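You operate a simulated robot arm through the tools that you are given. There is no shell and no other tool.

You run a simulated robot arm. Do the job below in one go: nothing can be reset, and whatever is moved stays where it is left.

JOB
Take up the fixture's play with two shims, testing after each.
Fine: test first, thicker shim in slot 1; the last test reads 0.0.

Only the result counts: the job must be done as asked and must still hold three seconds after the hand-in. Knocking over, shifting, dropping, spilling or breaking anything else fails it.

ROBOT AND FRAMES
A 6-joint arm with a fingered hand, hanging from a carriage that runs on a gantry, over the field with the corners [-0.32, -1.132], [2.124, -0.608], [1.814, 0.839], [-0.63, 0.315] (x, y) and turns from -6.004 to 6.004 rad about z. Base frame: it is fixed where the carriage stands at the start and does not move with it; the origin is on the floor, on the carriage's upright axis, x ahead of it, y to its left, z up. Readings come in m, rad, newtons and seconds.
With the tool pointing down near the work surface it reaches from about 0.1 to 0.5 m from the robot's upright axis, wherever it stands. Its first joint turns from -2.897 to 2.897 rad. Places, roughly: clamp knob [2.8, -0.1, 0.9]; fixture slider [2.8, 0, 0.9]; slot 1 of the setting fixture [2.7, -0.2, 0.9]; slot 2 of the setting fixture [2.6, -0.2, 0.9]. Payload 3.7 kg.
The TCP is the grasp point between the finger pads, 0.026 m short of the fingertips. In the tool frame z runs along the fingers and y along their closing line. The gripper opens to 0.156 m; its body begins 0.073 m behind the TCP. The gripper is a hand of 4 fingers: y runs from the thumb to the fingers, the wrist lies at [0, 0, -0.239] in the tool frame, and closing takes about 1.5 s.
Orientation is that of the tool frame in the base frame, as [roll, pitch, yaw] about the fixed x, y, z axes, in that order (R = Rz(yaw) Ry(pitch) Rx(roll)). With the fingers straight down and closing along the base's y, the tool's x points along the base's -x, its y along +y and its z along -z.

CONTROLS
- The arm moves only by the tool step_arm. Its argument "increments" is a list of rows, each a list of 2 entries, a list of its own where there are three numbers: the shift along the tool's x, y, z in units of 25 mm (1.0 is 25 mm), then the turn, a rotation vector about the tool's x, y, z in units of 6 degrees (1.0 is 6 degrees). In form: [[[dx, dy, dz], [wx, wy, wz]], ...]. A call has 1 to 20 rows; each row shifts and turns the commanded pose from where the row before left it, along the tool's axes as they then stand. "jaw" is the opening, from 0 (shut) to 1 (fully open), set as the call begins (left out, the last holds). A call with a number of a shift or a turn outside -1 to 1 is refused whole. Each row takes 0.2 s and may step no farther than 0.05 m and 0.15 rad from the row before; otherwise, or with a gripper value out of range, the whole call is refused. Where a pose cannot be reached the arm comes as near as it can. A force on the tool above 40 N (or 10 N above the force at the start of the call, whichever is more), or a blocked arm, ends the call early, and 0.2 s more pass. The fingers move at their own pace (about 0.045 m/s each) and stop on an object; they squeeze with about 23 N. The grip force told is the motor's: it shows also when the fingers shut on nothing. Time passes only in rows, and 0.2 s behind the last, so rows that do not move let the fingers close. It gives the time, the measured TCP pose, the force on the tool (base axes), the opening and the grip force at its end, in the units of the frame above (readings bear some noise), with the torque about the TCP (base axes, N m) and any sound that the robot's microphone picked up.
- Cameras (640 x 400 px; columns grow to the right, rows downward): "scene" is now at [0.2752, -0.0078, 1.7937]; the picture's right is [-0.10, -0.99, 0.00], its down [-0.79, 0.08, -0.61] and it looks along [0.60, -0.06, -0.79] (base axes); focal length 251 px, centre (320, 200). "wrist" rides on the gripper at [0.058, -0.058, -0.091] in the tool frame; the picture's right is [0.71, 0.71, 0.00], its down [-0.53, 0.53, -0.67] and it looks along [-0.47, 0.47, 0.74] (tool axes); focal length 265 px, centre (320, 200). There is no depth. A picture from a camera that has moved, and an enlarged one, comes with that camera's place and axes in the base frame and with its lens.
- capture(camera): a new picture of that camera. The clock stands still meanwhile.
- slide_trunk(by): slides the trunk up (or, below 0, down) by that many m; the arm and the scene camera ride with it, the base frame stays. It gives what a move gives, with no picture.
- drive_base(legs): drives the robot by 1 to 6 legs, each [ahead, left, turn to the left] in m, m and rad, along the robot's own axes; the way and the turn of a leg run together, so that a leg with both is an arc; at most 1.5 m and 3.142 rad a leg. The arm and the cameras ride along, it lands a little off, and it stops where it bumps. It keeps to its track: a leg is cut to what the track allows. It gives what a move gives.
- preshape(shape): the hand has 4 fingers and takes this shape, open, in about a second: jaw (thumb against the fingers, like two jaws); tri (thumb and two fingers); tip (a fingertip pinch); poke (one finger out to press); point (the index stretched); flat (the hand flat); cup (the hand cupped); fist (a fist). The gripper value then closes the fingers along that shape, each until it touches; the sizes above hold for jaw. It gives what a move gives, with no picture.
- head_to(pan, tilt): turns the head with the scene camera to pan (to the left, within 2.705 rad either way) and tilt (down, from -0.506 to 1.204), counted from straight ahead of the robot. It gives what a move gives.
- zoom(camera, box): a new picture of the part [left, top, right, bottom] of that camera's present view, enlarged. The clock stands still meanwhile.
- close_job(): hands the job in; it is judged then, once.

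Nothing tells you exact positions but the pictures and the camera data. Unless the task says otherwise, let go and move clear before handing in.

The tools are called after "Request:" by a JSON object that holds its "method" and its "body". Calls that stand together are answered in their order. step_arm: Moves the arm, as the interface text tells. Its arguments: {"type":"object","properties":{"increments":{"type":"array"},"jaw":{"type":"number"}},"required":["increments"]} The other tools are called the same way: slide_trunk (by) moves the trunk up or down; preshape (shape) gives the hand a shape; drive_base (legs) drives the base; head_to (pan, tilt) turns the head that bears the scene camera; capture (camera) takes a picture; zoom (camera, box) takes an enlarged picture of a part of a camera's view; close_job () hands the job in.

At the start:

```text
time_s: 0.0
tool_pos: [0.5019, 0.0744, 1.1691]
tool_rot: [3.141, -0.001, 3.141]
contact_force: [0.7, 0.3, 0.3]
torque: [-0.02, 0.0, -0.03]
finger_gap: 0.1559
finger_force: 0.1
shape: jaw
trunk travel left (down, up): [-0.626, 0.053]
robot x, y, heading: [0.0004, 0.0014, 0.005]
head pan, tilt (commanded): [-0.103, 0.918]
```

scene: 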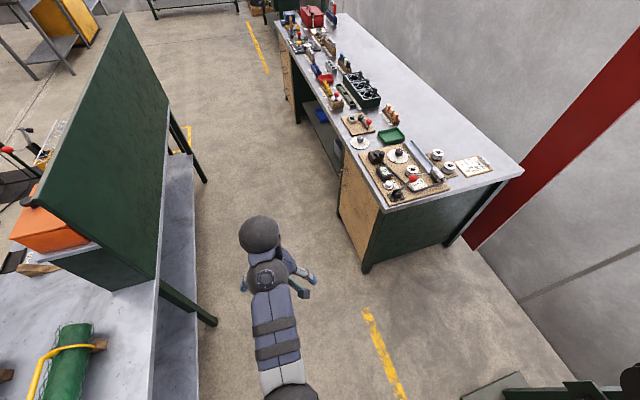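
wrist: 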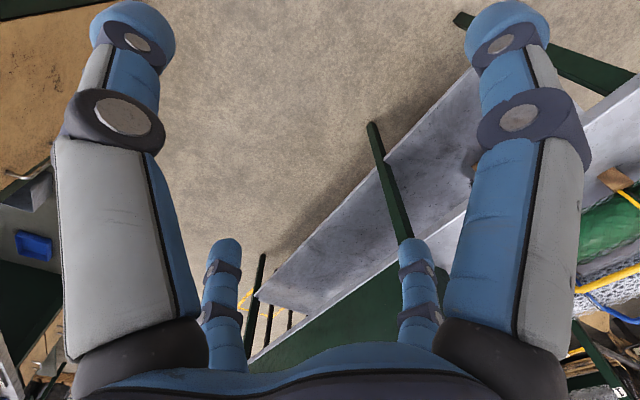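

The workbench with small fixtures lies ahead and to the right; the fixture should be around [2.7, -0.1, 0.9]. I start by looking closer at the bench from here.

Request:
{"method": "zoom", "body": {"camera": "scene", "box": [260, 0, 420, 100]}}

Request:
{"method": "zoom", "body": {"camera": "scene", "box": [330, 90, 510, 205]}}

```text
4.00 times, centred on (340, 50) of scene
camera zoom: at [0.2752, -0.0078, 1.7937], right [-0.1, -0.99, 0.0], down [-0.79, 0.08, -0.61], along [0.6, -0.06, -0.79], focal length 1004 px, centre (240, 800)
```

zoom: 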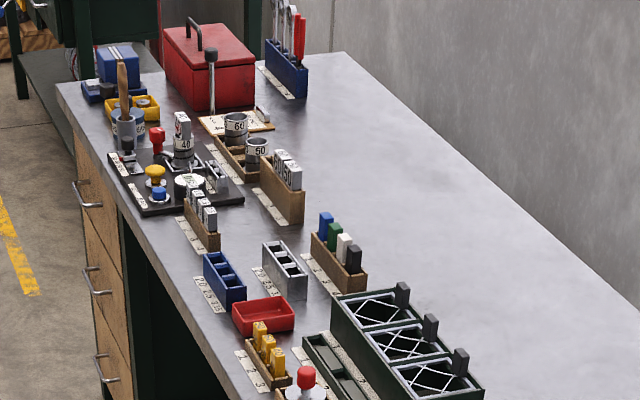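

```text
3.48 times, centred on (420, 148) of scene
camera zoom: at [0.2752, -0.0078, 1.7937], right [-0.1, -0.99, 0.0], down [-0.79, 0.08, -0.61], along [0.6, -0.06, -0.79], focal length 873 px, centre (-28, 383)
```

zoom: 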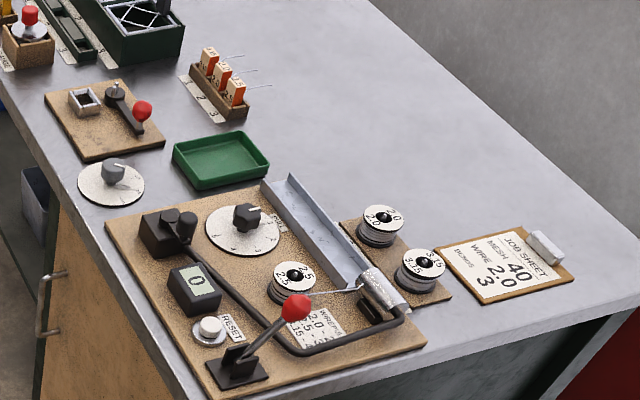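

The fixture is on the dark plate far along the bench (about x 2.47–2.85, y −0.25–0.05). I raise the trunk a little for clearance and drive toward it in stages.

Request:
{"method": "slide_trunk", "body": {"by": 0.05}}

Request:
{"method": "drive_base", "body": {"legs": [[1.2, 0.25, 0.0]]}}

Request:
{"method": "capture", "body": {"camera": "scene"}}

```text
time_s: 0.9
tool_pos: [0.5021, 0.0745, 1.2187]
tool_rot: [3.141, 0.0, -3.141]
contact_force: [-0.2, 0.0, 0.1]
torque: [0.05, 0.02, -0.01]
finger_gap: 0.156
finger_force: 0.1
shape: jaw
trunk travel left (down, up): [-0.676, 0.003]
robot x, y, heading: [-0.0005, -0.0025, -0.0]
head pan, tilt (commanded): [-0.103, 0.918]
```

```text
time_s: 7.3
tool_pos: [1.7374, 0.325, 1.218]
tool_rot: [3.141, 0.0, -3.135]
contact_force: [0.2, 0.4, -0.1]
torque: [-0.01, -0.02, 0.0]
finger_gap: 0.1559
finger_force: 0.0
shape: jaw
trunk travel left (down, up): [-0.676, 0.003]
robot x, y, heading: [1.2307, 0.2504, 0.005]
head pan, tilt (commanded): [-0.103, 0.918]
```

```text
taken
camera scene: at [1.5123, 0.2419, 1.8437], right [-0.1, -1.0, 0.0], down [-0.79, 0.08, -0.61], along [0.6, -0.06, -0.79], focal length 251 px, centre (320, 200)
```

scene: 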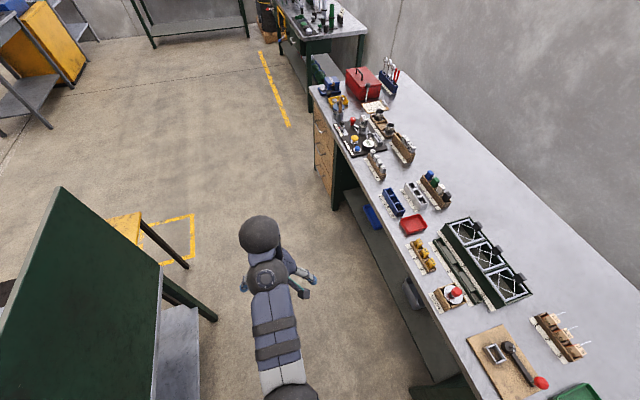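

The carriage moved well; the dark fixture plate is still about 1.4 m ahead. I drive farther toward the far edge of the track, keeping the arm left of the bench's objects.

Request:
{"method": "drive_base", "body": {"legs": [[0.55, 0.0, 0.0]]}}

Request:
{"method": "capture", "body": {"camera": "scene"}}

```text
time_s: 10.4
tool_pos: [2.2841, 0.3136, 1.218]
tool_rot: [3.142, -0.001, 3.13]
contact_force: [0.6, -0.5, 0.0]
torque: [-0.02, 0.02, 0.01]
finger_gap: 0.156
finger_force: 0.2
shape: jaw
trunk travel left (down, up): [-0.676, 0.003]
robot x, y, heading: [1.7796, 0.2477, -0.013]
head pan, tilt (commanded): [-0.103, 0.918]
```

```text
taken
camera scene: at [2.0562, 0.2351, 1.8437], right [-0.12, -0.99, 0.0], down [-0.79, 0.09, -0.61], along [0.6, -0.07, -0.79], focal length 251 px, centre (320, 200)
```

scene: 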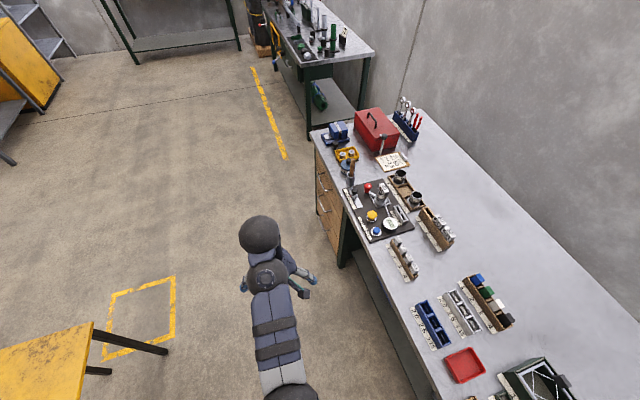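

Request:
{"method": "zoom", "body": {"camera": "scene", "box": [320, 140, 448, 220]}}

Request:
{"method": "zoom", "body": {"camera": "scene", "box": [370, 190, 530, 290]}}

Request:
{"method": "zoom", "body": {"camera": "scene", "box": [340, 170, 420, 245]}}

```text
5.00 times, centred on (384, 180) of scene
camera zoom: at [2.0562, 0.2351, 1.8437], right [-0.12, -0.99, 0.0], down [-0.79, 0.09, -0.61], along [0.6, -0.07, -0.79], focal length 1255 px, centre (0, 300)
```

zoom: 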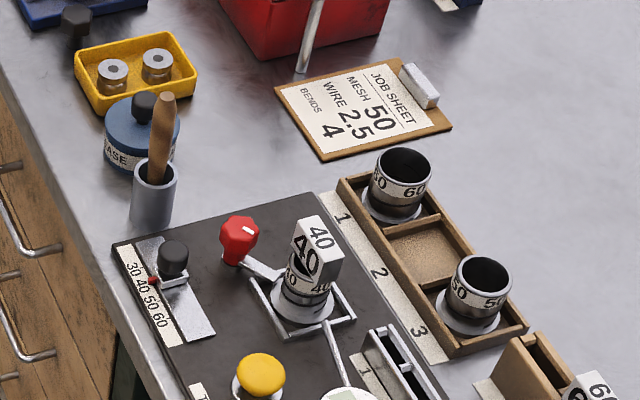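

```text
4.00 times, centred on (450, 240) of scene
camera zoom: at [2.0562, 0.2351, 1.8437], right [-0.12, -0.99, 0.0], down [-0.79, 0.09, -0.61], along [0.6, -0.07, -0.79], focal length 1004 px, centre (-200, 40)
```

zoom: 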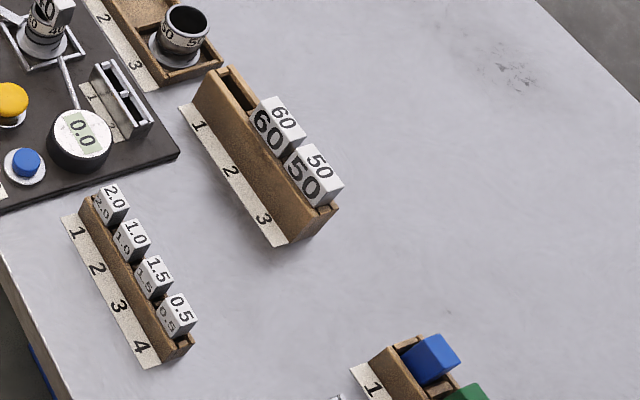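

```text
5.33 times, centred on (380, 208) of scene
camera zoom: at [2.0562, 0.2351, 1.8437], right [-0.12, -0.99, 0.0], down [-0.79, 0.09, -0.61], along [0.6, -0.07, -0.79], focal length 1339 px, centre (0, 160)
```

zoom: 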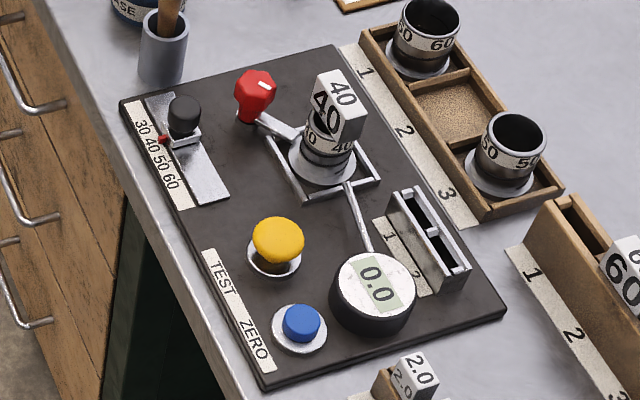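

I can read the fixture: a dial (0.0), yellow TEST, blue ZERO, slots 1 and 2, and a shim rack holding 2.0, 1.0, 1.5, 0.5 in front of it. I drive to the track edge nearest to the fixture.

Request:
{"method": "drive_base", "body": {"legs": [[0.24, -0.45, 0.0]]}}

Request:
{"method": "capture", "body": {"camera": "scene"}}

Request:
{"method": "capture", "body": {"camera": "wrist"}}

```text
time_s: 13.4
tool_pos: [2.5266, -0.1358, 1.2191]
tool_rot: [3.141, 0.0, 3.135]
contact_force: [0.7, 0.2, 1.5]
torque: [-0.01, 0.0, -0.03]
finger_gap: 0.1558
finger_force: 0.1
shape: jaw
trunk travel left (down, up): [-0.676, 0.003]
robot x, y, heading: [2.0195, -0.204, -0.003]
head pan, tilt (commanded): [-0.103, 0.918]
```

```text
taken
camera scene: at [2.2994, -0.2157, 1.8437], right [-0.11, -0.99, 0.0], down [-0.79, 0.09, -0.61], along [0.6, -0.07, -0.79], focal length 251 px, centre (320, 200)
```

scene: 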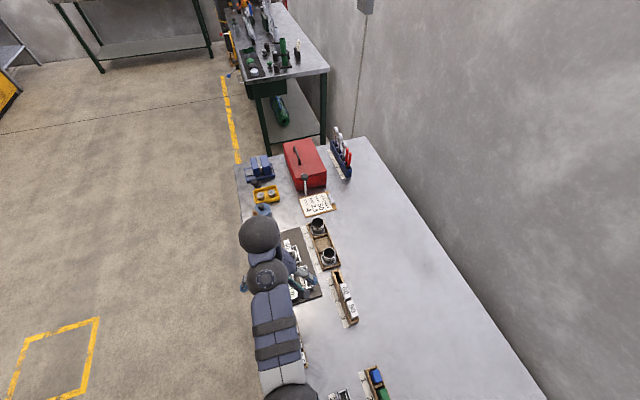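

```text
taken
camera wrist: at [2.4669, -0.1931, 1.3096], right [-0.7, 0.71, 0.0], down [0.53, 0.52, 0.67], along [0.48, 0.47, -0.74], focal length 265 px, centre (320, 200)
```

wrist: 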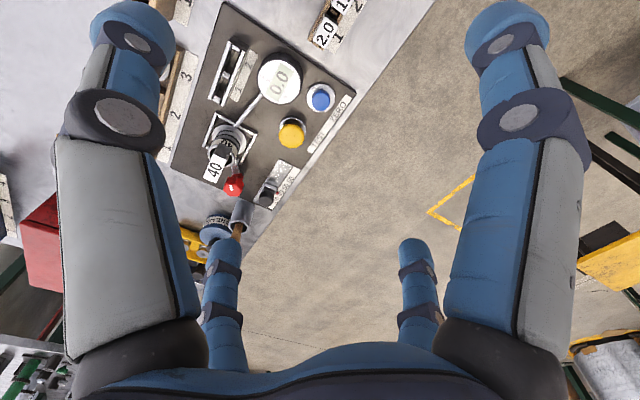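

The wrist camera sees the fixture from above now. I zoom for precise positions.

Request:
{"method": "zoom", "body": {"camera": "wrist", "box": [160, 0, 368, 130]}}

Request:
{"method": "zoom", "body": {"camera": "wrist", "box": [160, 90, 368, 220]}}

Request:
{"method": "zoom", "body": {"camera": "scene", "box": [270, 200, 398, 380]}}

```text
3.08 times, centred on (264, 65) of wrist
camera zoom: at [2.4669, -0.1931, 1.3096], right [-0.7, 0.71, 0.0], down [0.53, 0.52, 0.67], along [0.48, 0.47, -0.74], focal length 817 px, centre (492, 615)
```

zoom: 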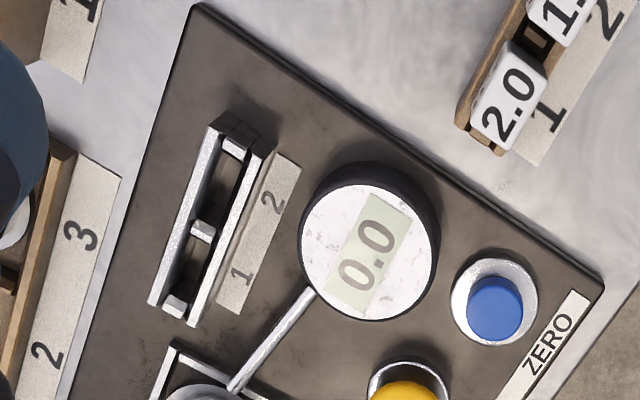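

```text
3.08 times, centred on (264, 155) of wrist
camera zoom: at [2.4669, -0.1931, 1.3096], right [-0.7, 0.71, 0.0], down [0.53, 0.52, 0.67], along [0.48, 0.47, -0.74], focal length 817 px, centre (492, 338)
```

zoom: 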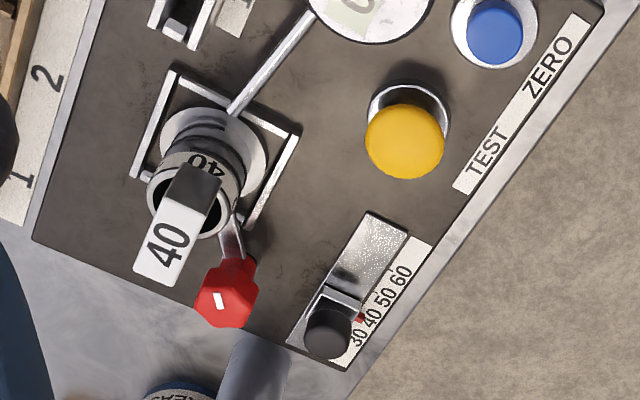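

```text
2.22 times, centred on (334, 290) of scene
camera zoom: at [2.2994, -0.2157, 1.8437], right [-0.11, -0.99, 0.0], down [-0.79, 0.09, -0.61], along [0.6, -0.07, -0.79], focal length 558 px, centre (289, 0)
```

zoom: 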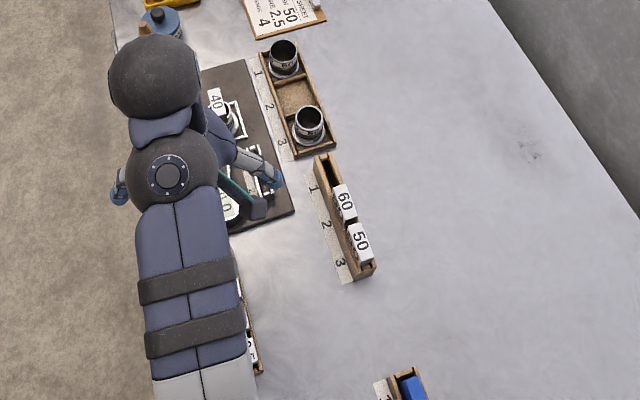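

The plate top is about z≈0.873, and the slots are near (2.61, −0.18), roughly 0.59 m from the carriage axis. I test how far the arm reaches forward, at safe height.

Request:
{"method": "drive_base", "body": {"legs": [[0.05, 0.0, 0.0]]}}

Request:
{"method": "step_arm", "body": {"increments": [[[-1, 0, 0], [0, 0, 0]], [[-1, 0, 0], [0, 0, 0]], [[-1, 0, 0], [0, 0, 0]], [[0, 0, 0], [0, 0, 0]]]}}

```text
time_s: 14.3
tool_pos: [2.5419, -0.1436, 1.2193]
tool_rot: [-3.141, 0.0, 3.134]
contact_force: [0.1, -1.0, 0.3]
torque: [0.03, -0.03, 0.0]
finger_gap: 0.1559
finger_force: 0.0
shape: jaw
trunk travel left (down, up): [-0.676, 0.003]
robot x, y, heading: [2.0379, -0.2163, -0.004]
head pan, tilt (commanded): [-0.103, 0.918]
cut short: leg 1
```

```text
time_s: 15.3
tool_pos: [2.6179, -0.1423, 1.2185]
tool_rot: [-3.14, 0.002, 3.134]
contact_force: [-0.3, 0.3, -0.7]
torque: [0.01, -0.03, -0.01]
finger_gap: 0.1559
finger_force: 0.1
shape: jaw
trunk travel left (down, up): [-0.676, 0.003]
robot x, y, heading: [2.0382, -0.2169, -0.006]
head pan, tilt (commanded): [-0.103, 0.918]
```

Reach extends to at least 0.58 m at this arm height, and lowering the trunk keeps that arm shape. I take wrist views of shims and slots from here.

Request:
{"method": "capture", "body": {"camera": "wrist"}}

Request:
{"method": "step_arm", "body": {"increments": [[[-1, 0, 0], [0, 0, 0]], [[-1, 0, 0], [0, 0, 0]], [[0, 0, 0], [0, 0, 0]]]}}

```text
taken
camera wrist: at [2.5593, -0.2004, 1.3103], right [-0.7, 0.71, 0.0], down [0.53, 0.52, 0.67], along [0.48, 0.47, -0.74], focal length 265 px, centre (320, 200)
```

wrist: 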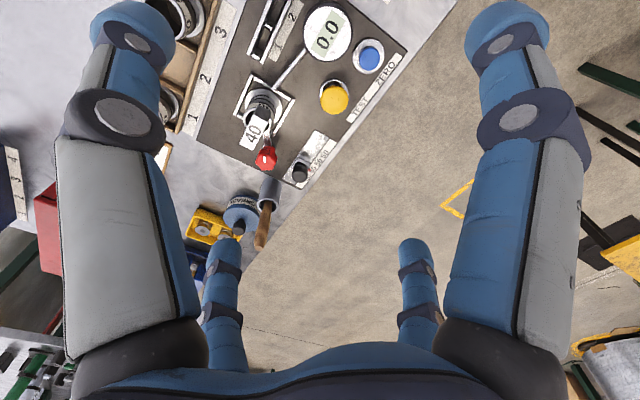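

```text
time_s: 16.1
tool_pos: [2.6232, -0.1503, 1.2214]
tool_rot: [3.141, 0.002, 3.134]
contact_force: [-0.5, -0.4, -0.5]
torque: [0.01, 0.0, -0.02]
finger_gap: 0.1557
finger_force: 0.1
shape: jaw
out of reach, approached as far as the arm can: row 1, 2
trunk travel left (down, up): [-0.676, 0.003]
robot x, y, heading: [2.0426, -0.2189, -0.008]
head pan, tilt (commanded): [-0.103, 0.918]
```

The tool-down limit here is about 0.585 m, so slot 1 and TEST will need the hand tilted outward. First I pull the hand back to look at the rack and slots from closer.

Request:
{"method": "step_arm", "body": {"increments": [[[1, -0.6, 0], [0, 0, 0]], [[1, -0.6, 0], [0, 0, 0]], [[1, -0.6, 0], [0, 0, 0]], [[1, -0.6, 0], [0, 0, 0]], [[1, -0.6, 0], [0, 0, 0]], [[1, -0.6, 0], [0, 0, 0]], [[1, -0.6, 0], [0, 0, 0]], [[1, -0.6, 0], [0, 0, 0]], [[1, -0.6, 0], [0, 0, 0]], [[1, -0.6, 0], [0, 0, 0]], [[1, -0.6, 0], [0, 0, 0]], [[1, -0.6, 0], [0, 0, 0]], [[1, -0.6, 0], [0, 0, 0]]]}}

Request:
{"method": "capture", "body": {"camera": "wrist"}}

Request:
{"method": "capture", "body": {"camera": "scene"}}

```text
time_s: 18.9
tool_pos: [2.3567, -0.3488, 1.123]
tool_rot: [-3.141, 0.001, 3.133]
contact_force: [-0.2, 0.4, -0.2]
torque: [0.0, 0.03, 0.0]
finger_gap: 0.156
finger_force: 0.1
shape: jaw
out of reach, approached as far as the arm can: row 4, 5, 6, 7, 8, 9, 10, 11, 12, 13
trunk travel left (down, up): [-0.676, 0.003]
robot x, y, heading: [2.0345, -0.2137, -0.004]
head pan, tilt (commanded): [-0.103, 0.918]
```

```text
taken
camera wrist: at [2.2977, -0.4076, 1.2149], right [-0.7, 0.71, 0.0], down [0.53, 0.52, 0.67], along [0.48, 0.47, -0.74], focal length 265 px, centre (320, 200)
```

wrist: 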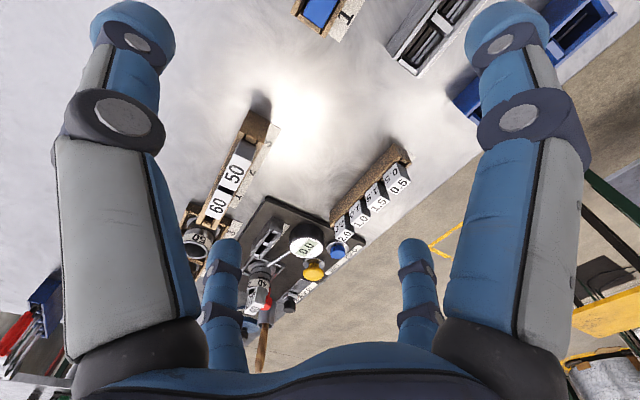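

```text
taken
camera scene: at [2.3148, -0.2236, 1.8438], right [-0.11, -0.99, 0.0], down [-0.79, 0.09, -0.61], along [0.6, -0.07, -0.79], focal length 251 px, centre (320, 200)
```

scene: 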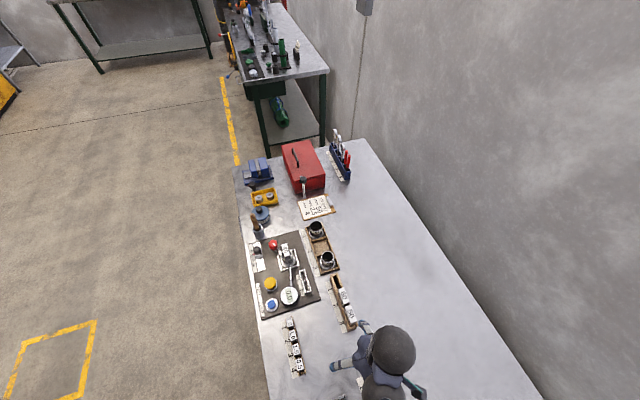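

The scene camera has a clear view of plate and rack now. I zoom in on both.

Request:
{"method": "zoom", "body": {"camera": "scene", "box": [236, 220, 356, 320]}}

Request:
{"method": "zoom", "body": {"camera": "scene", "box": [264, 310, 328, 390]}}

Request:
{"method": "zoom", "body": {"camera": "wrist", "box": [230, 130, 430, 300]}}

```text
4.00 times, centred on (296, 270) of scene
camera zoom: at [2.3148, -0.2236, 1.8438], right [-0.11, -0.99, 0.0], down [-0.79, 0.09, -0.61], along [0.6, -0.07, -0.79], focal length 1004 px, centre (416, -80)
```

zoom: 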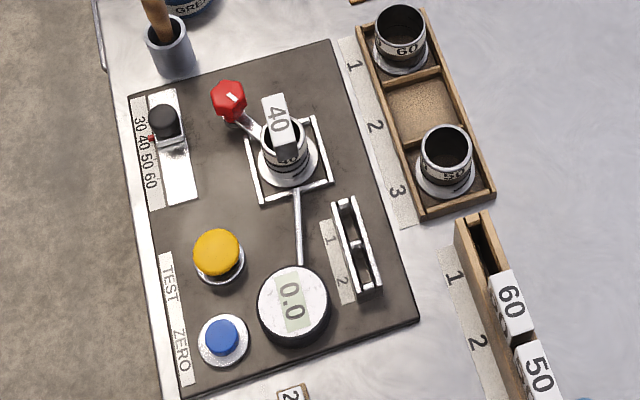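

```text
5.00 times, centred on (296, 350) of scene
camera zoom: at [2.3148, -0.2236, 1.8438], right [-0.11, -0.99, 0.0], down [-0.79, 0.09, -0.61], along [0.6, -0.07, -0.79], focal length 1255 px, centre (440, -550)
```

zoom: 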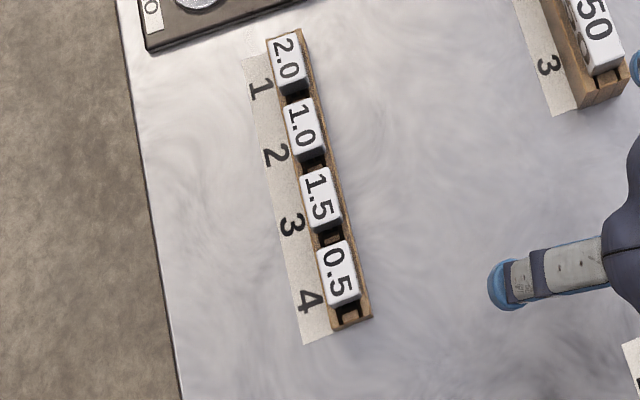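

```text
2.35 times, centred on (330, 215) of wrist
camera zoom: at [2.2977, -0.4076, 1.2149], right [-0.7, 0.71, 0.0], down [0.53, 0.52, 0.67], along [0.48, 0.47, -0.74], focal length 624 px, centre (296, 165)
```

zoom: 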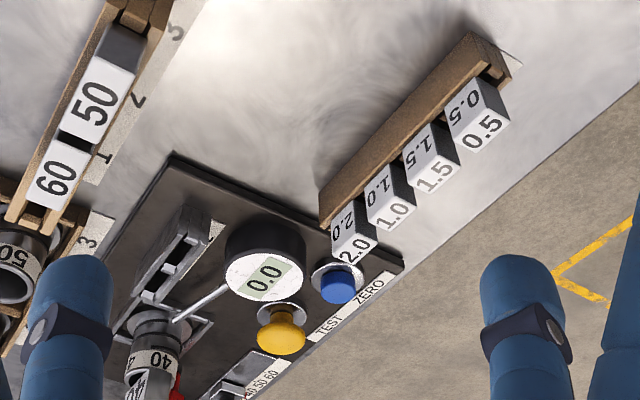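

The shims have labelled heads standing in a rack (2.0, 1.0, 1.5, 0.5 at places 1–4). Before touching anything I check in free air how the hand's shapes look and how the fingers close.

Request:
{"method": "step_arm", "body": {"increments": [[[0, 0, 0], [0, 0, 0]], [[0, 0, 0], [0, 0, 0]], [[0, 0, 0], [0, 0, 0]], [[0, 0, 0], [0, 0, 0]], [[0, 0, 0], [0, 0, 0]], [[0, 0, 0], [0, 0, 0]], [[0, 0, 0], [0, 0, 0]], [[0, 0, 0], [0, 0, 0]]], "jaw": 0.15}}

Request:
{"method": "capture", "body": {"camera": "wrist"}}

Request:
{"method": "zoom", "body": {"camera": "scene", "box": [300, 300, 460, 400]}}

Request:
{"method": "preshape", "body": {"shape": "tip"}}

Request:
{"method": "capture", "body": {"camera": "wrist"}}

Request:
{"method": "zoom", "body": {"camera": "scene", "box": [300, 300, 460, 400]}}

Request:
{"method": "preshape", "body": {"shape": "poke"}}

Request:
{"method": "capture", "body": {"camera": "wrist"}}

Request:
{"method": "zoom", "body": {"camera": "scene", "box": [300, 300, 460, 400]}}

```text
time_s: 20.8
tool_pos: [2.3566, -0.3497, 1.1231]
tool_rot: [-3.139, 0.001, 3.134]
contact_force: [-0.7, 0.4, -1.1]
torque: [0.0, -0.02, 0.01]
finger_gap: 0.0236
finger_force: 0.0
shape: jaw
trunk travel left (down, up): [-0.676, 0.003]
robot x, y, heading: [2.0397, -0.2148, -0.009]
head pan, tilt (commanded): [-0.103, 0.918]
```

```text
taken
camera wrist: at [2.2978, -0.4075, 1.2149], right [-0.7, 0.71, 0.0], down [0.53, 0.52, 0.67], along [0.48, 0.47, -0.74], focal length 265 px, centre (320, 200)
```

wrist: 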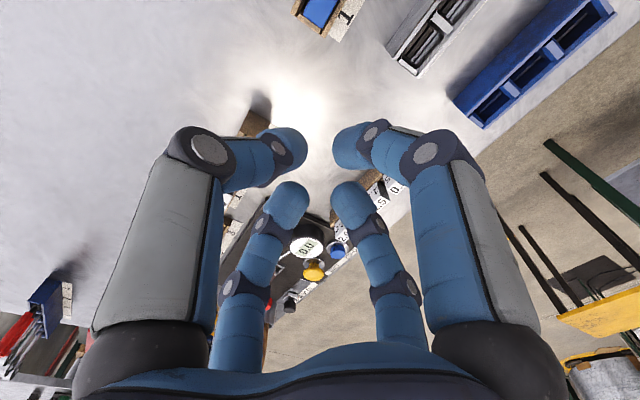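

```text
4.00 times, centred on (380, 350) of scene
camera zoom: at [2.3147, -0.2236, 1.8437], right [-0.11, -0.99, 0.0], down [-0.79, 0.09, -0.61], along [0.6, -0.07, -0.79], focal length 1004 px, centre (80, -400)
```

zoom: 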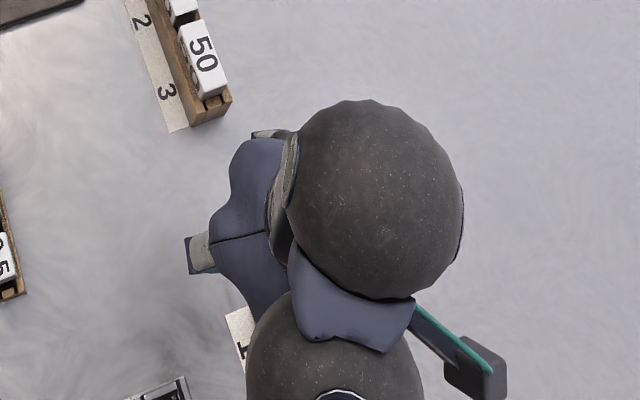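

```text
time_s: 21.6
tool_pos: [2.358, -0.3493, 1.1238]
tool_rot: [-3.139, 0.002, 3.135]
contact_force: [-0.2, 0.2, 0.1]
torque: [-0.02, -0.03, -0.01]
finger_gap: 0.1561
finger_force: 0.0
shape: tip
trunk travel left (down, up): [-0.676, 0.003]
robot x, y, heading: [2.0388, -0.214, -0.006]
head pan, tilt (commanded): [-0.103, 0.918]
```

```text
taken
camera wrist: at [2.2978, -0.4076, 1.2149], right [-0.7, 0.71, 0.0], down [0.53, 0.52, 0.67], along [0.48, 0.47, -0.74], focal length 265 px, centre (320, 200)
```

wrist: 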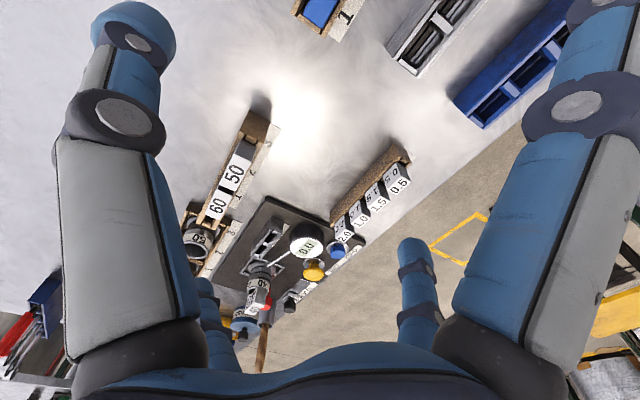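

```text
4.00 times, centred on (380, 350) of scene
camera zoom: at [2.3147, -0.2236, 1.8437], right [-0.11, -0.99, 0.0], down [-0.79, 0.09, -0.61], along [0.6, -0.07, -0.79], focal length 1004 px, centre (80, -400)
```

zoom: 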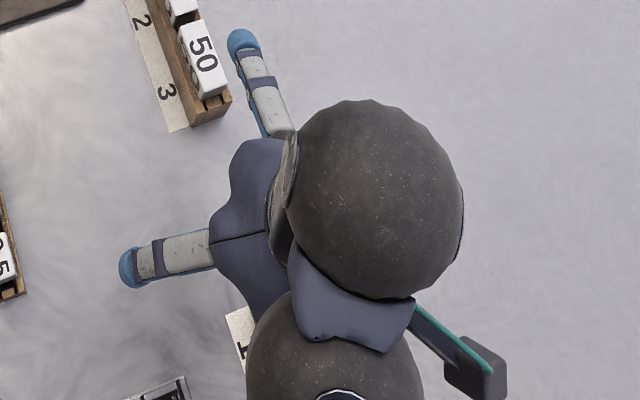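

```text
time_s: 22.6
tool_pos: [2.3571, -0.3499, 1.1229]
tool_rot: [-3.139, 0.001, 3.135]
contact_force: [0.5, -0.4, -0.2]
torque: [0.04, 0.02, 0.03]
finger_gap: 0.0001
finger_force: 0.1
shape: poke
trunk travel left (down, up): [-0.676, 0.003]
robot x, y, heading: [2.0409, -0.2151, -0.003]
head pan, tilt (commanded): [-0.103, 0.918]
```

```text
taken
camera wrist: at [2.2978, -0.4075, 1.2149], right [-0.7, 0.71, 0.0], down [0.53, 0.52, 0.67], along [0.48, 0.47, -0.74], focal length 265 px, centre (320, 200)
```

wrist: 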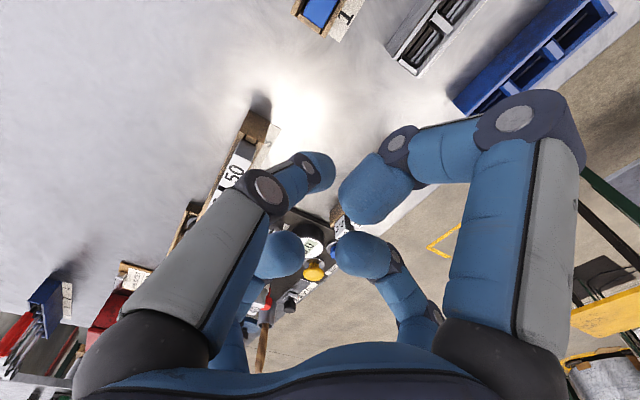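

```text
4.00 times, centred on (380, 350) of scene
camera zoom: at [2.3147, -0.2236, 1.8437], right [-0.11, -0.99, 0.0], down [-0.79, 0.09, -0.61], along [0.6, -0.07, -0.79], focal length 1004 px, centre (80, -400)
```

zoom: 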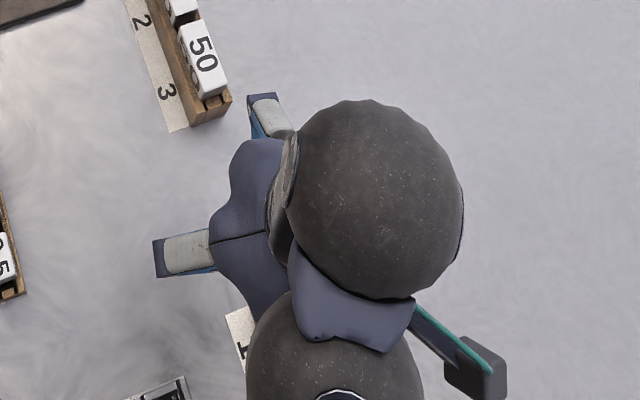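

In "tip" shape the thumb and the opposite finger face each other along y while the other two splay outward. I check how "tip" closes, and what "tri", "point" and "poke" look like in detail.

Request:
{"method": "zoom", "body": {"camera": "wrist", "box": [200, 80, 460, 320]}}

Request:
{"method": "preshape", "body": {"shape": "tip"}}

Request:
{"method": "step_arm", "body": {"increments": [[[0, 0, 0], [0, 0, 0]], [[0, 0, 0], [0, 0, 0]], [[0, 0, 0], [0, 0, 0]], [[0, 0, 0], [0, 0, 0]], [[0, 0, 0], [0, 0, 0]], [[0, 0, 0], [0, 0, 0]], [[0, 0, 0], [0, 0, 0]], [[0, 0, 0], [0, 0, 0]]], "jaw": 0.15}}

Request:
{"method": "capture", "body": {"camera": "wrist"}}

Request:
{"method": "zoom", "body": {"camera": "scene", "box": [300, 300, 460, 400]}}

Request:
{"method": "preshape", "body": {"shape": "point"}}

Request:
{"method": "capture", "body": {"camera": "wrist"}}

Request:
{"method": "preshape", "body": {"shape": "tri"}}

Request:
{"method": "capture", "body": {"camera": "wrist"}}

```text
1.67 times, centred on (330, 200) of wrist
camera zoom: at [2.2978, -0.4075, 1.2149], right [-0.7, 0.71, 0.0], down [0.53, 0.52, 0.67], along [0.48, 0.47, -0.74], focal length 442 px, centre (303, 200)
```

zoom: 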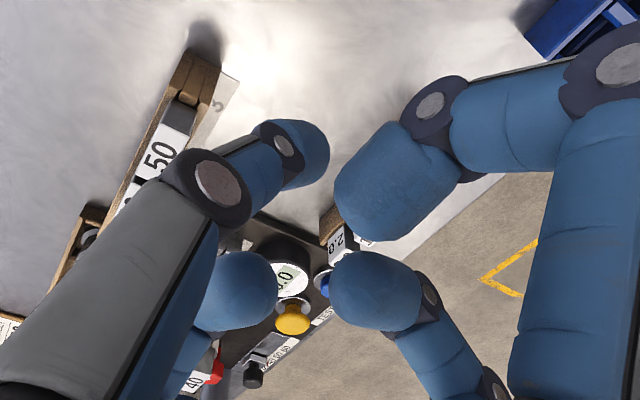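

```text
time_s: 23.4
tool_pos: [2.358, -0.351, 1.1243]
tool_rot: [-3.141, 0.001, 3.135]
contact_force: [0.5, -0.3, 0.4]
torque: [0.02, 0.0, 0.0]
finger_gap: 0.1558
finger_force: 0.0
shape: tip
trunk travel left (down, up): [-0.676, 0.003]
robot x, y, heading: [2.0393, -0.2135, -0.005]
head pan, tilt (commanded): [-0.103, 0.918]
```

```text
time_s: 25.2
tool_pos: [2.3576, -0.3501, 1.1236]
tool_rot: [-3.14, 0.001, 3.135]
contact_force: [-0.7, -0.7, -0.2]
torque: [-0.01, 0.02, -0.01]
finger_gap: 0.0239
finger_force: 0.1
shape: tip
trunk travel left (down, up): [-0.676, 0.003]
robot x, y, heading: [2.0429, -0.216, -0.009]
head pan, tilt (commanded): [-0.103, 0.918]
```

```text
taken
camera wrist: at [2.2978, -0.4075, 1.2149], right [-0.7, 0.71, 0.0], down [0.53, 0.52, 0.67], along [0.48, 0.47, -0.74], focal length 265 px, centre (320, 200)
```

wrist: 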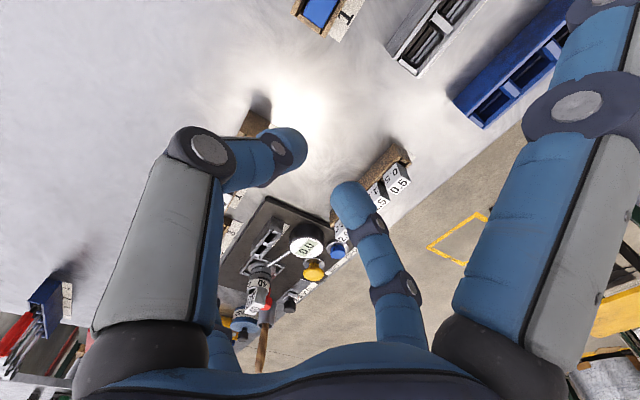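

```text
4.00 times, centred on (380, 350) of scene
camera zoom: at [2.3147, -0.2236, 1.8437], right [-0.11, -0.99, 0.0], down [-0.79, 0.09, -0.61], along [0.6, -0.07, -0.79], focal length 1004 px, centre (80, -400)
```

zoom: 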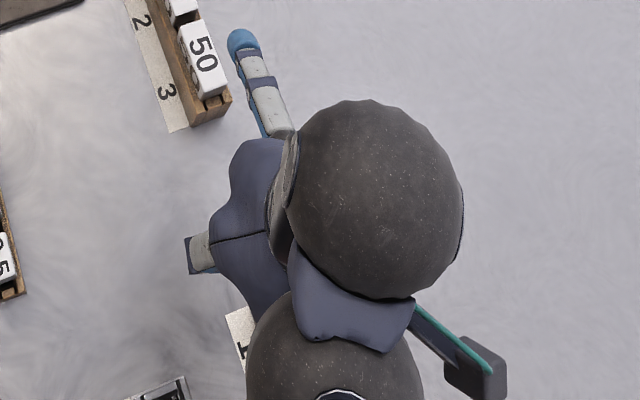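

```text
time_s: 26.1
tool_pos: [2.3572, -0.3504, 1.1235]
tool_rot: [-3.14, 0.002, 3.134]
contact_force: [0.0, 1.7, 0.3]
torque: [0.0, -0.02, -0.03]
finger_gap: 0.0
finger_force: 0.0
shape: point
trunk travel left (down, up): [-0.676, 0.003]
robot x, y, heading: [2.0363, -0.2119, -0.008]
head pan, tilt (commanded): [-0.103, 0.918]
```

```text
taken
camera wrist: at [2.2978, -0.4076, 1.2149], right [-0.7, 0.71, 0.0], down [0.53, 0.52, 0.67], along [0.48, 0.47, -0.74], focal length 265 px, centre (320, 200)
```

wrist: 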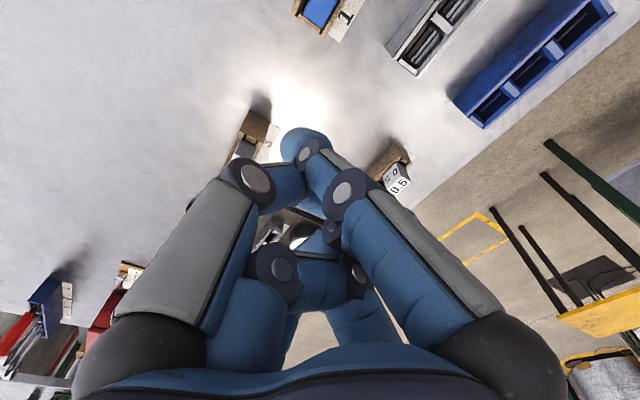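

```text
time_s: 27.1
tool_pos: [2.3573, -0.35, 1.1243]
tool_rot: [-3.139, 0.002, 3.136]
contact_force: [0.4, -0.1, -0.8]
torque: [-0.03, 0.02, -0.04]
finger_gap: 0.156
finger_force: 0.1
shape: tri
trunk travel left (down, up): [-0.676, 0.003]
robot x, y, heading: [2.0429, -0.2129, -0.009]
head pan, tilt (commanded): [-0.103, 0.918]
```

```text
taken
camera wrist: at [2.2978, -0.4076, 1.2149], right [-0.7, 0.71, 0.0], down [0.53, 0.52, 0.67], along [0.48, 0.47, -0.74], focal length 265 px, centre (320, 200)
```

wrist: 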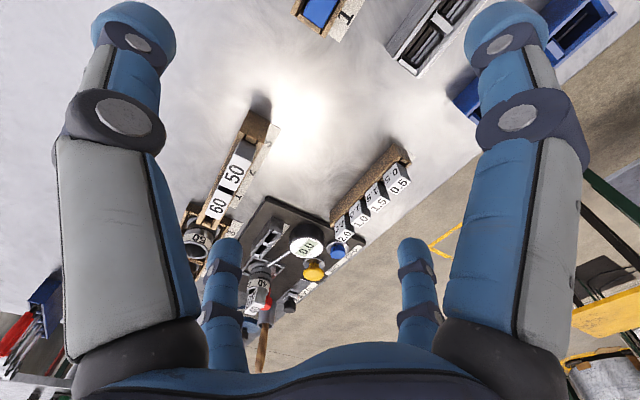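

Good: "tip" pinches along y with the two other fingers out of the way, and "poke" stretches one finger to the TCP axis. I set "poke" and move above the TEST button at height, then try an outward tilt for reach.

Request:
{"method": "preshape", "body": {"shape": "poke"}}

Request:
{"method": "step_arm", "body": {"increments": [[[-1, 1, -0.35], [0, 0, 0]], [[-1, 1, -0.35], [0, 0, 0]], [[-1, 1, -0.35], [0, 0, 0]], [[-1, 1, -0.35], [0, 0, 0]], [[-1, 1, -0.35], [0, 0, 0]], [[-1, 1, -0.35], [0, 0, 0]], [[-1, 1, -0.35], [0, 0, 0]], [[-0.6, 1, -0.35], [0, 0, 0]], [[-0.3, 1, -0.35], [0, 0, 0]], [[0, 1, -0.35], [0, 0, 0]]]}}

Request:
{"method": "step_arm", "body": {"increments": [[[0, 0, 0], [0, -1, 0]], [[0, 0, 0], [0, -1, 0]], [[0, 0, 0], [0, -1, 0]], [[0, 0, 0], [0, -1, 0]]]}}

Request:
{"method": "capture", "body": {"camera": "wrist"}}

Request:
{"method": "capture", "body": {"camera": "scene"}}

```text
time_s: 27.9
tool_pos: [2.3565, -0.3499, 1.1239]
tool_rot: [-3.138, 0.002, 3.134]
contact_force: [0.0, 1.0, 0.4]
torque: [0.01, -0.02, 0.03]
finger_gap: 0.0
finger_force: 0.1
shape: poke
trunk travel left (down, up): [-0.676, 0.003]
robot x, y, heading: [2.0403, -0.2184, -0.012]
head pan, tilt (commanded): [-0.103, 0.918]
```

```text
time_s: 30.1
tool_pos: [2.5586, -0.0974, 1.203]
tool_rot: [3.14, -0.001, 3.135]
contact_force: [0.8, -0.6, 0.0]
torque: [0.0, 0.0, 0.01]
finger_gap: 0.0
finger_force: 0.0
shape: poke
out of reach, approached as far as the arm can: row 1, 2
trunk travel left (down, up): [-0.676, 0.003]
robot x, y, heading: [2.0368, -0.215, -0.003]
head pan, tilt (commanded): [-0.103, 0.918]
```

```text
time_s: 31.1
tool_pos: [2.5584, -0.0993, 1.2048]
tool_rot: [3.142, 0.419, 3.134]
contact_force: [0.1, 0.5, -0.3]
torque: [0.0, -0.02, -0.02]
finger_gap: 0.0
finger_force: 0.1
shape: poke
trunk travel left (down, up): [-0.676, 0.003]
robot x, y, heading: [2.0391, -0.2147, -0.007]
head pan, tilt (commanded): [-0.103, 0.918]
```

```text
taken
camera wrist: at [2.4679, -0.1572, 1.2645], right [-0.64, 0.71, -0.29], down [0.21, 0.52, 0.82], along [0.74, 0.47, -0.49], focal length 265 px, centre (320, 200)
```

wrist: 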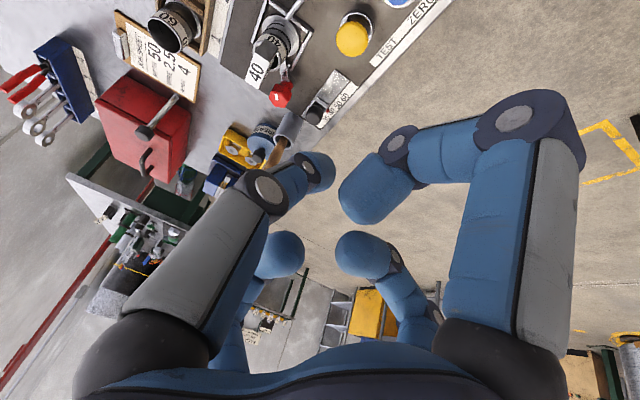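

```text
taken
camera scene: at [2.3148, -0.2236, 1.8437], right [-0.11, -0.99, 0.0], down [-0.79, 0.09, -0.61], along [0.6, -0.07, -0.79], focal length 251 px, centre (320, 200)
```

scene: 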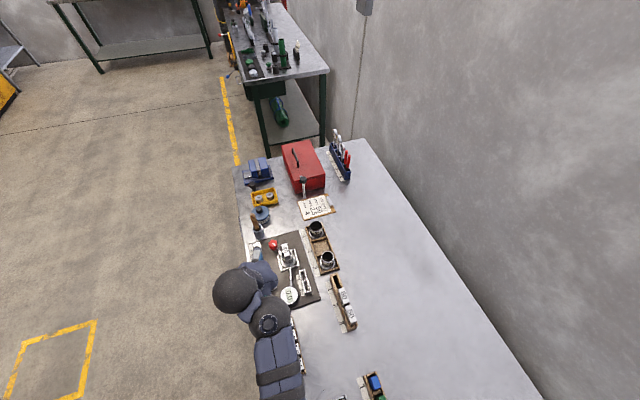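

The 24° outward tilt is fine for the arm. I shift the hand forward over the TEST button at this height and check the reach.

Request:
{"method": "step_arm", "body": {"increments": [[[-0.833, 0.26, 0.371], [0, 0, 0]], [[-0.833, 0.26, 0.371], [0, 0, 0]], [[-0.833, 0.26, 0.371], [0, 0, 0]], [[-0.833, 0.26, 0.371], [0, 0, 0]]]}}

Request:
{"method": "zoom", "body": {"camera": "scene", "box": [200, 200, 360, 320]}}

Request:
{"method": "capture", "body": {"camera": "wrist"}}

```text
time_s: 32.1
tool_pos: [2.6286, -0.0604, 1.2161]
tool_rot: [3.034, 0.4, 3.129]
contact_force: [0.0, -0.6, -0.4]
torque: [0.06, -0.02, 0.06]
finger_gap: 0.0
finger_force: 0.2
shape: poke
out of reach, approached as far as the arm can: row 1, 2, 3, 4
trunk travel left (down, up): [-0.676, 0.003]
robot x, y, heading: [2.0402, -0.2144, -0.004]
head pan, tilt (commanded): [-0.103, 0.918]
```

```text
3.33 times, centred on (280, 260) of scene
camera zoom: at [2.3147, -0.2238, 1.8436], right [-0.11, -0.99, 0.0], down [-0.79, 0.09, -0.61], along [0.6, -0.07, -0.79], focal length 837 px, centre (453, 0)
```

zoom: 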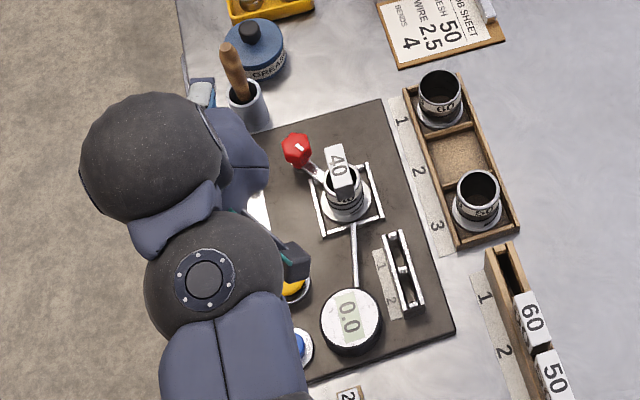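

```text
taken
camera wrist: at [2.5402, -0.1278, 1.2712], right [-0.67, 0.71, -0.2], down [0.21, 0.45, 0.87], along [0.71, 0.54, -0.45], focal length 265 px, centre (320, 200)
```

wrist: 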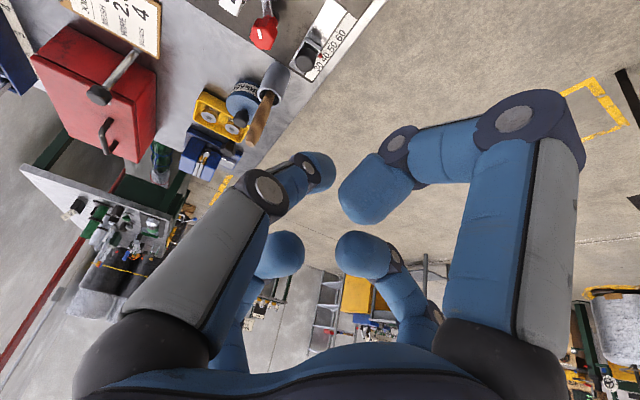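

Tilting at this arm height did not extend the reach, so I test how the reach depends on the hand's height relative to the trunk. I straighten the hand, lower it about 0.1 m in free air and extend again.

Request:
{"method": "step_arm", "body": {"increments": [[[0.6, 0, 0], [0.34, 1, 0]], [[0.6, 0, 0], [0.34, 1, 0]], [[0.6, 0, 0], [0.34, 1, 0]], [[0, 0, 0], [0, 0.82, 0]], [[0, 0, 1], [0, 0, 0]], [[0, 0, 1], [0, 0, 0]], [[0, 0, 1], [0, 0, 0]], [[0, 0, 1], [0, 0, 0]]]}}

Request:
{"method": "step_arm", "body": {"increments": [[[-1, 0, 0], [0, 0, 0]], [[-1, 0, 0], [0, 0, 0]], [[-1, 0, 0], [0, 0, 0]], [[-1, 0, 0], [0, 0, 0]]]}}

```text
time_s: 34.0
tool_pos: [2.5934, -0.0654, 1.1241]
tool_rot: [3.137, 0.082, 3.134]
contact_force: [0.6, 0.3, -0.4]
torque: [-0.01, 0.05, 0.01]
finger_gap: 0.0
finger_force: 0.0
shape: poke
out of reach, approached as far as the arm can: row 1, 6, 7, 8
trunk travel left (down, up): [-0.676, 0.003]
robot x, y, heading: [2.0432, -0.2148, -0.008]
head pan, tilt (commanded): [-0.103, 0.918]
```

```text
time_s: 35.0
tool_pos: [2.6066, -0.077, 1.1459]
tool_rot: [3.137, 0.081, 3.133]
contact_force: [-0.2, 0.4, 0.1]
torque: [0.01, -0.01, -0.03]
finger_gap: 0.0001
finger_force: 0.1
shape: poke
out of reach, approached as far as the arm can: row 1, 2, 3, 4
trunk travel left (down, up): [-0.676, 0.003]
robot x, y, heading: [2.0417, -0.2129, -0.004]
head pan, tilt (commanded): [-0.103, 0.918]
```

Reach grows as the hand gets closer to shoulder height (shoulder ≈1.59 m, arm length ≈0.60 m at the wrist). I raise the hand in free air and test extension with a modest tilt there.

Request:
{"method": "step_arm", "body": {"increments": [[[0, 0, -1], [0, 0.4, 0]], [[0, 0, -1], [0, 0.4, 0]], [[0, 0, -1], [0, 0, 0]], [[0, 0, -1], [0, 0, 0]], [[0, 0, -1], [0, 0, 0]], [[0, 0, -1], [0, 0, 0]], [[0, 0, -1], [0, 0, 0]]]}}

Request:
{"method": "step_arm", "body": {"increments": [[[0, 0, 0], [0, -1, 0]], [[0, 0, 0], [0, -1, 0]], [[-0.5, 0, 0], [0, 0, 0]], [[-0.5, 0, 0], [0, 0, 0]], [[-0.5, 0, 0], [0, 0, 0]], [[-0.5, 0, 0], [0, 0, 0]]]}}

```text
time_s: 36.5
tool_pos: [2.6045, -0.0832, 1.3215]
tool_rot: [3.137, -0.004, 3.134]
contact_force: [-0.7, 0.7, 0.4]
torque: [-0.01, 0.0, 0.0]
finger_gap: 0.0
finger_force: 0.0
shape: poke
trunk travel left (down, up): [-0.676, 0.003]
robot x, y, heading: [2.0406, -0.2169, -0.008]
head pan, tilt (commanded): [-0.103, 0.918]
```

```text
time_s: 38.0
tool_pos: [2.6648, -0.0785, 1.3295]
tool_rot: [3.135, 0.207, 3.135]
contact_force: [-0.2, -0.1, -0.2]
torque: [0.05, 0.03, -0.01]
finger_gap: 0.0
finger_force: 0.1
shape: poke
out of reach, approached as far as the arm can: row 2
trunk travel left (down, up): [-0.676, 0.003]
robot x, y, heading: [2.0409, -0.2125, -0.008]
head pan, tilt (commanded): [-0.103, 0.918]
```

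At this hand height the reach is ≈0.64 m with a 12° tilt, enough for TEST and slot 1. I lower the trunk by 0.25 m, keeping the arm shape, then look.

Request:
{"method": "slide_trunk", "body": {"by": -0.25}}

Request:
{"method": "capture", "body": {"camera": "wrist"}}

Request:
{"method": "capture", "body": {"camera": "scene"}}

```text
time_s: 40.5
tool_pos: [2.6641, -0.0784, 1.079]
tool_rot: [3.134, 0.205, 3.132]
contact_force: [1.1, 0.4, -0.3]
torque: [0.05, 0.0, -0.01]
finger_gap: 0.0001
finger_force: 0.1
shape: poke
trunk travel left (down, up): [-0.426, 0.253]
robot x, y, heading: [2.0371, -0.2125, -0.006]
head pan, tilt (commanded): [-0.103, 0.918]
```

```text
taken
camera wrist: at [2.5874, -0.1365, 1.1571], right [-0.69, 0.71, -0.14], down [0.38, 0.52, 0.77], along [0.62, 0.47, -0.63], focal length 265 px, centre (320, 200)
```

wrist: 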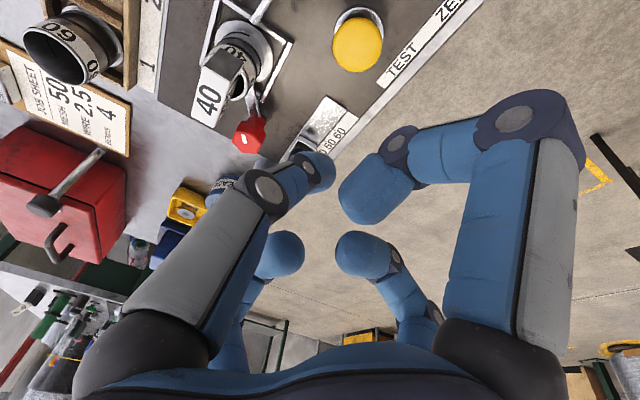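

```text
taken
camera scene: at [2.3148, -0.2236, 1.5937], right [-0.11, -0.99, 0.0], down [-0.79, 0.09, -0.61], along [0.6, -0.07, -0.79], focal length 251 px, centre (320, 200)
```

scene: 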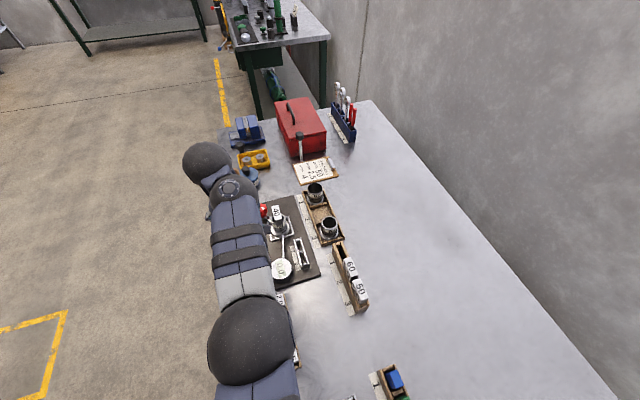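

The wrist view puts the TEST button top at about (2.655, −0.076, ≈0.91). I centre the poking finger over it and lower the trunk further to just above it.

Request:
{"method": "step_arm", "body": {"increments": [[[0.35, 0.03, -0.07], [0, 0, 0]], [[0, 0, 0], [0, 0, 0]]]}}

Request:
{"method": "slide_trunk", "body": {"by": -0.1}}

Request:
{"method": "capture", "body": {"camera": "wrist"}}

Request:
{"method": "capture", "body": {"camera": "scene"}}

```text
time_s: 41.1
tool_pos: [2.6547, -0.0771, 1.0788]
tool_rot: [3.132, 0.206, 3.132]
contact_force: [0.3, 0.1, -0.1]
torque: [0.03, 0.0, 0.03]
finger_gap: 0.0
finger_force: 0.0
shape: poke
trunk travel left (down, up): [-0.426, 0.253]
robot x, y, heading: [2.0393, -0.2136, -0.001]
head pan, tilt (commanded): [-0.103, 0.918]
```

```text
time_s: 42.5
tool_pos: [2.6557, -0.0786, 0.9798]
tool_rot: [3.133, 0.204, 3.133]
contact_force: [-0.2, 0.0, 0.7]
torque: [-0.04, 0.02, -0.01]
finger_gap: 0.0
finger_force: 0.1
shape: poke
trunk travel left (down, up): [-0.326, 0.353]
robot x, y, heading: [2.0379, -0.2154, -0.011]
head pan, tilt (commanded): [-0.103, 0.918]
```

```text
taken
camera wrist: at [2.5787, -0.1359, 1.0568], right [-0.69, 0.71, -0.14], down [0.38, 0.52, 0.77], along [0.62, 0.47, -0.63], focal length 265 px, centre (320, 200)
```

wrist: 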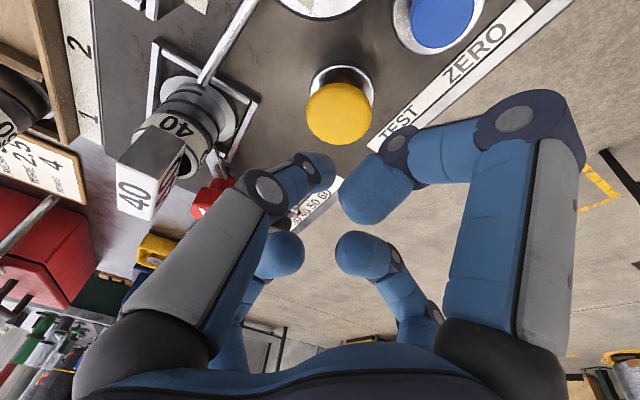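

```text
taken
camera scene: at [2.3148, -0.2236, 1.4937], right [-0.11, -0.99, 0.0], down [-0.79, 0.09, -0.61], along [0.6, -0.07, -0.79], focal length 251 px, centre (320, 200)
```

scene: 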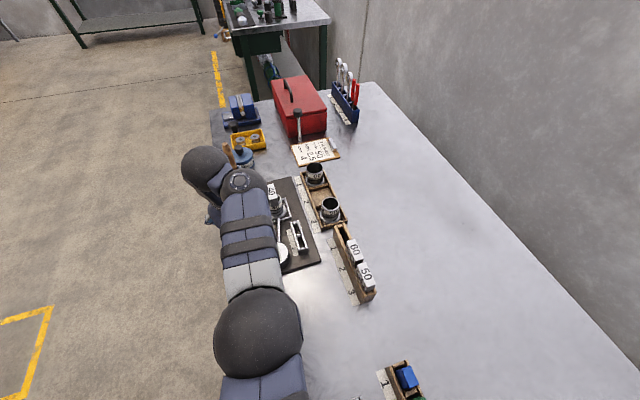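

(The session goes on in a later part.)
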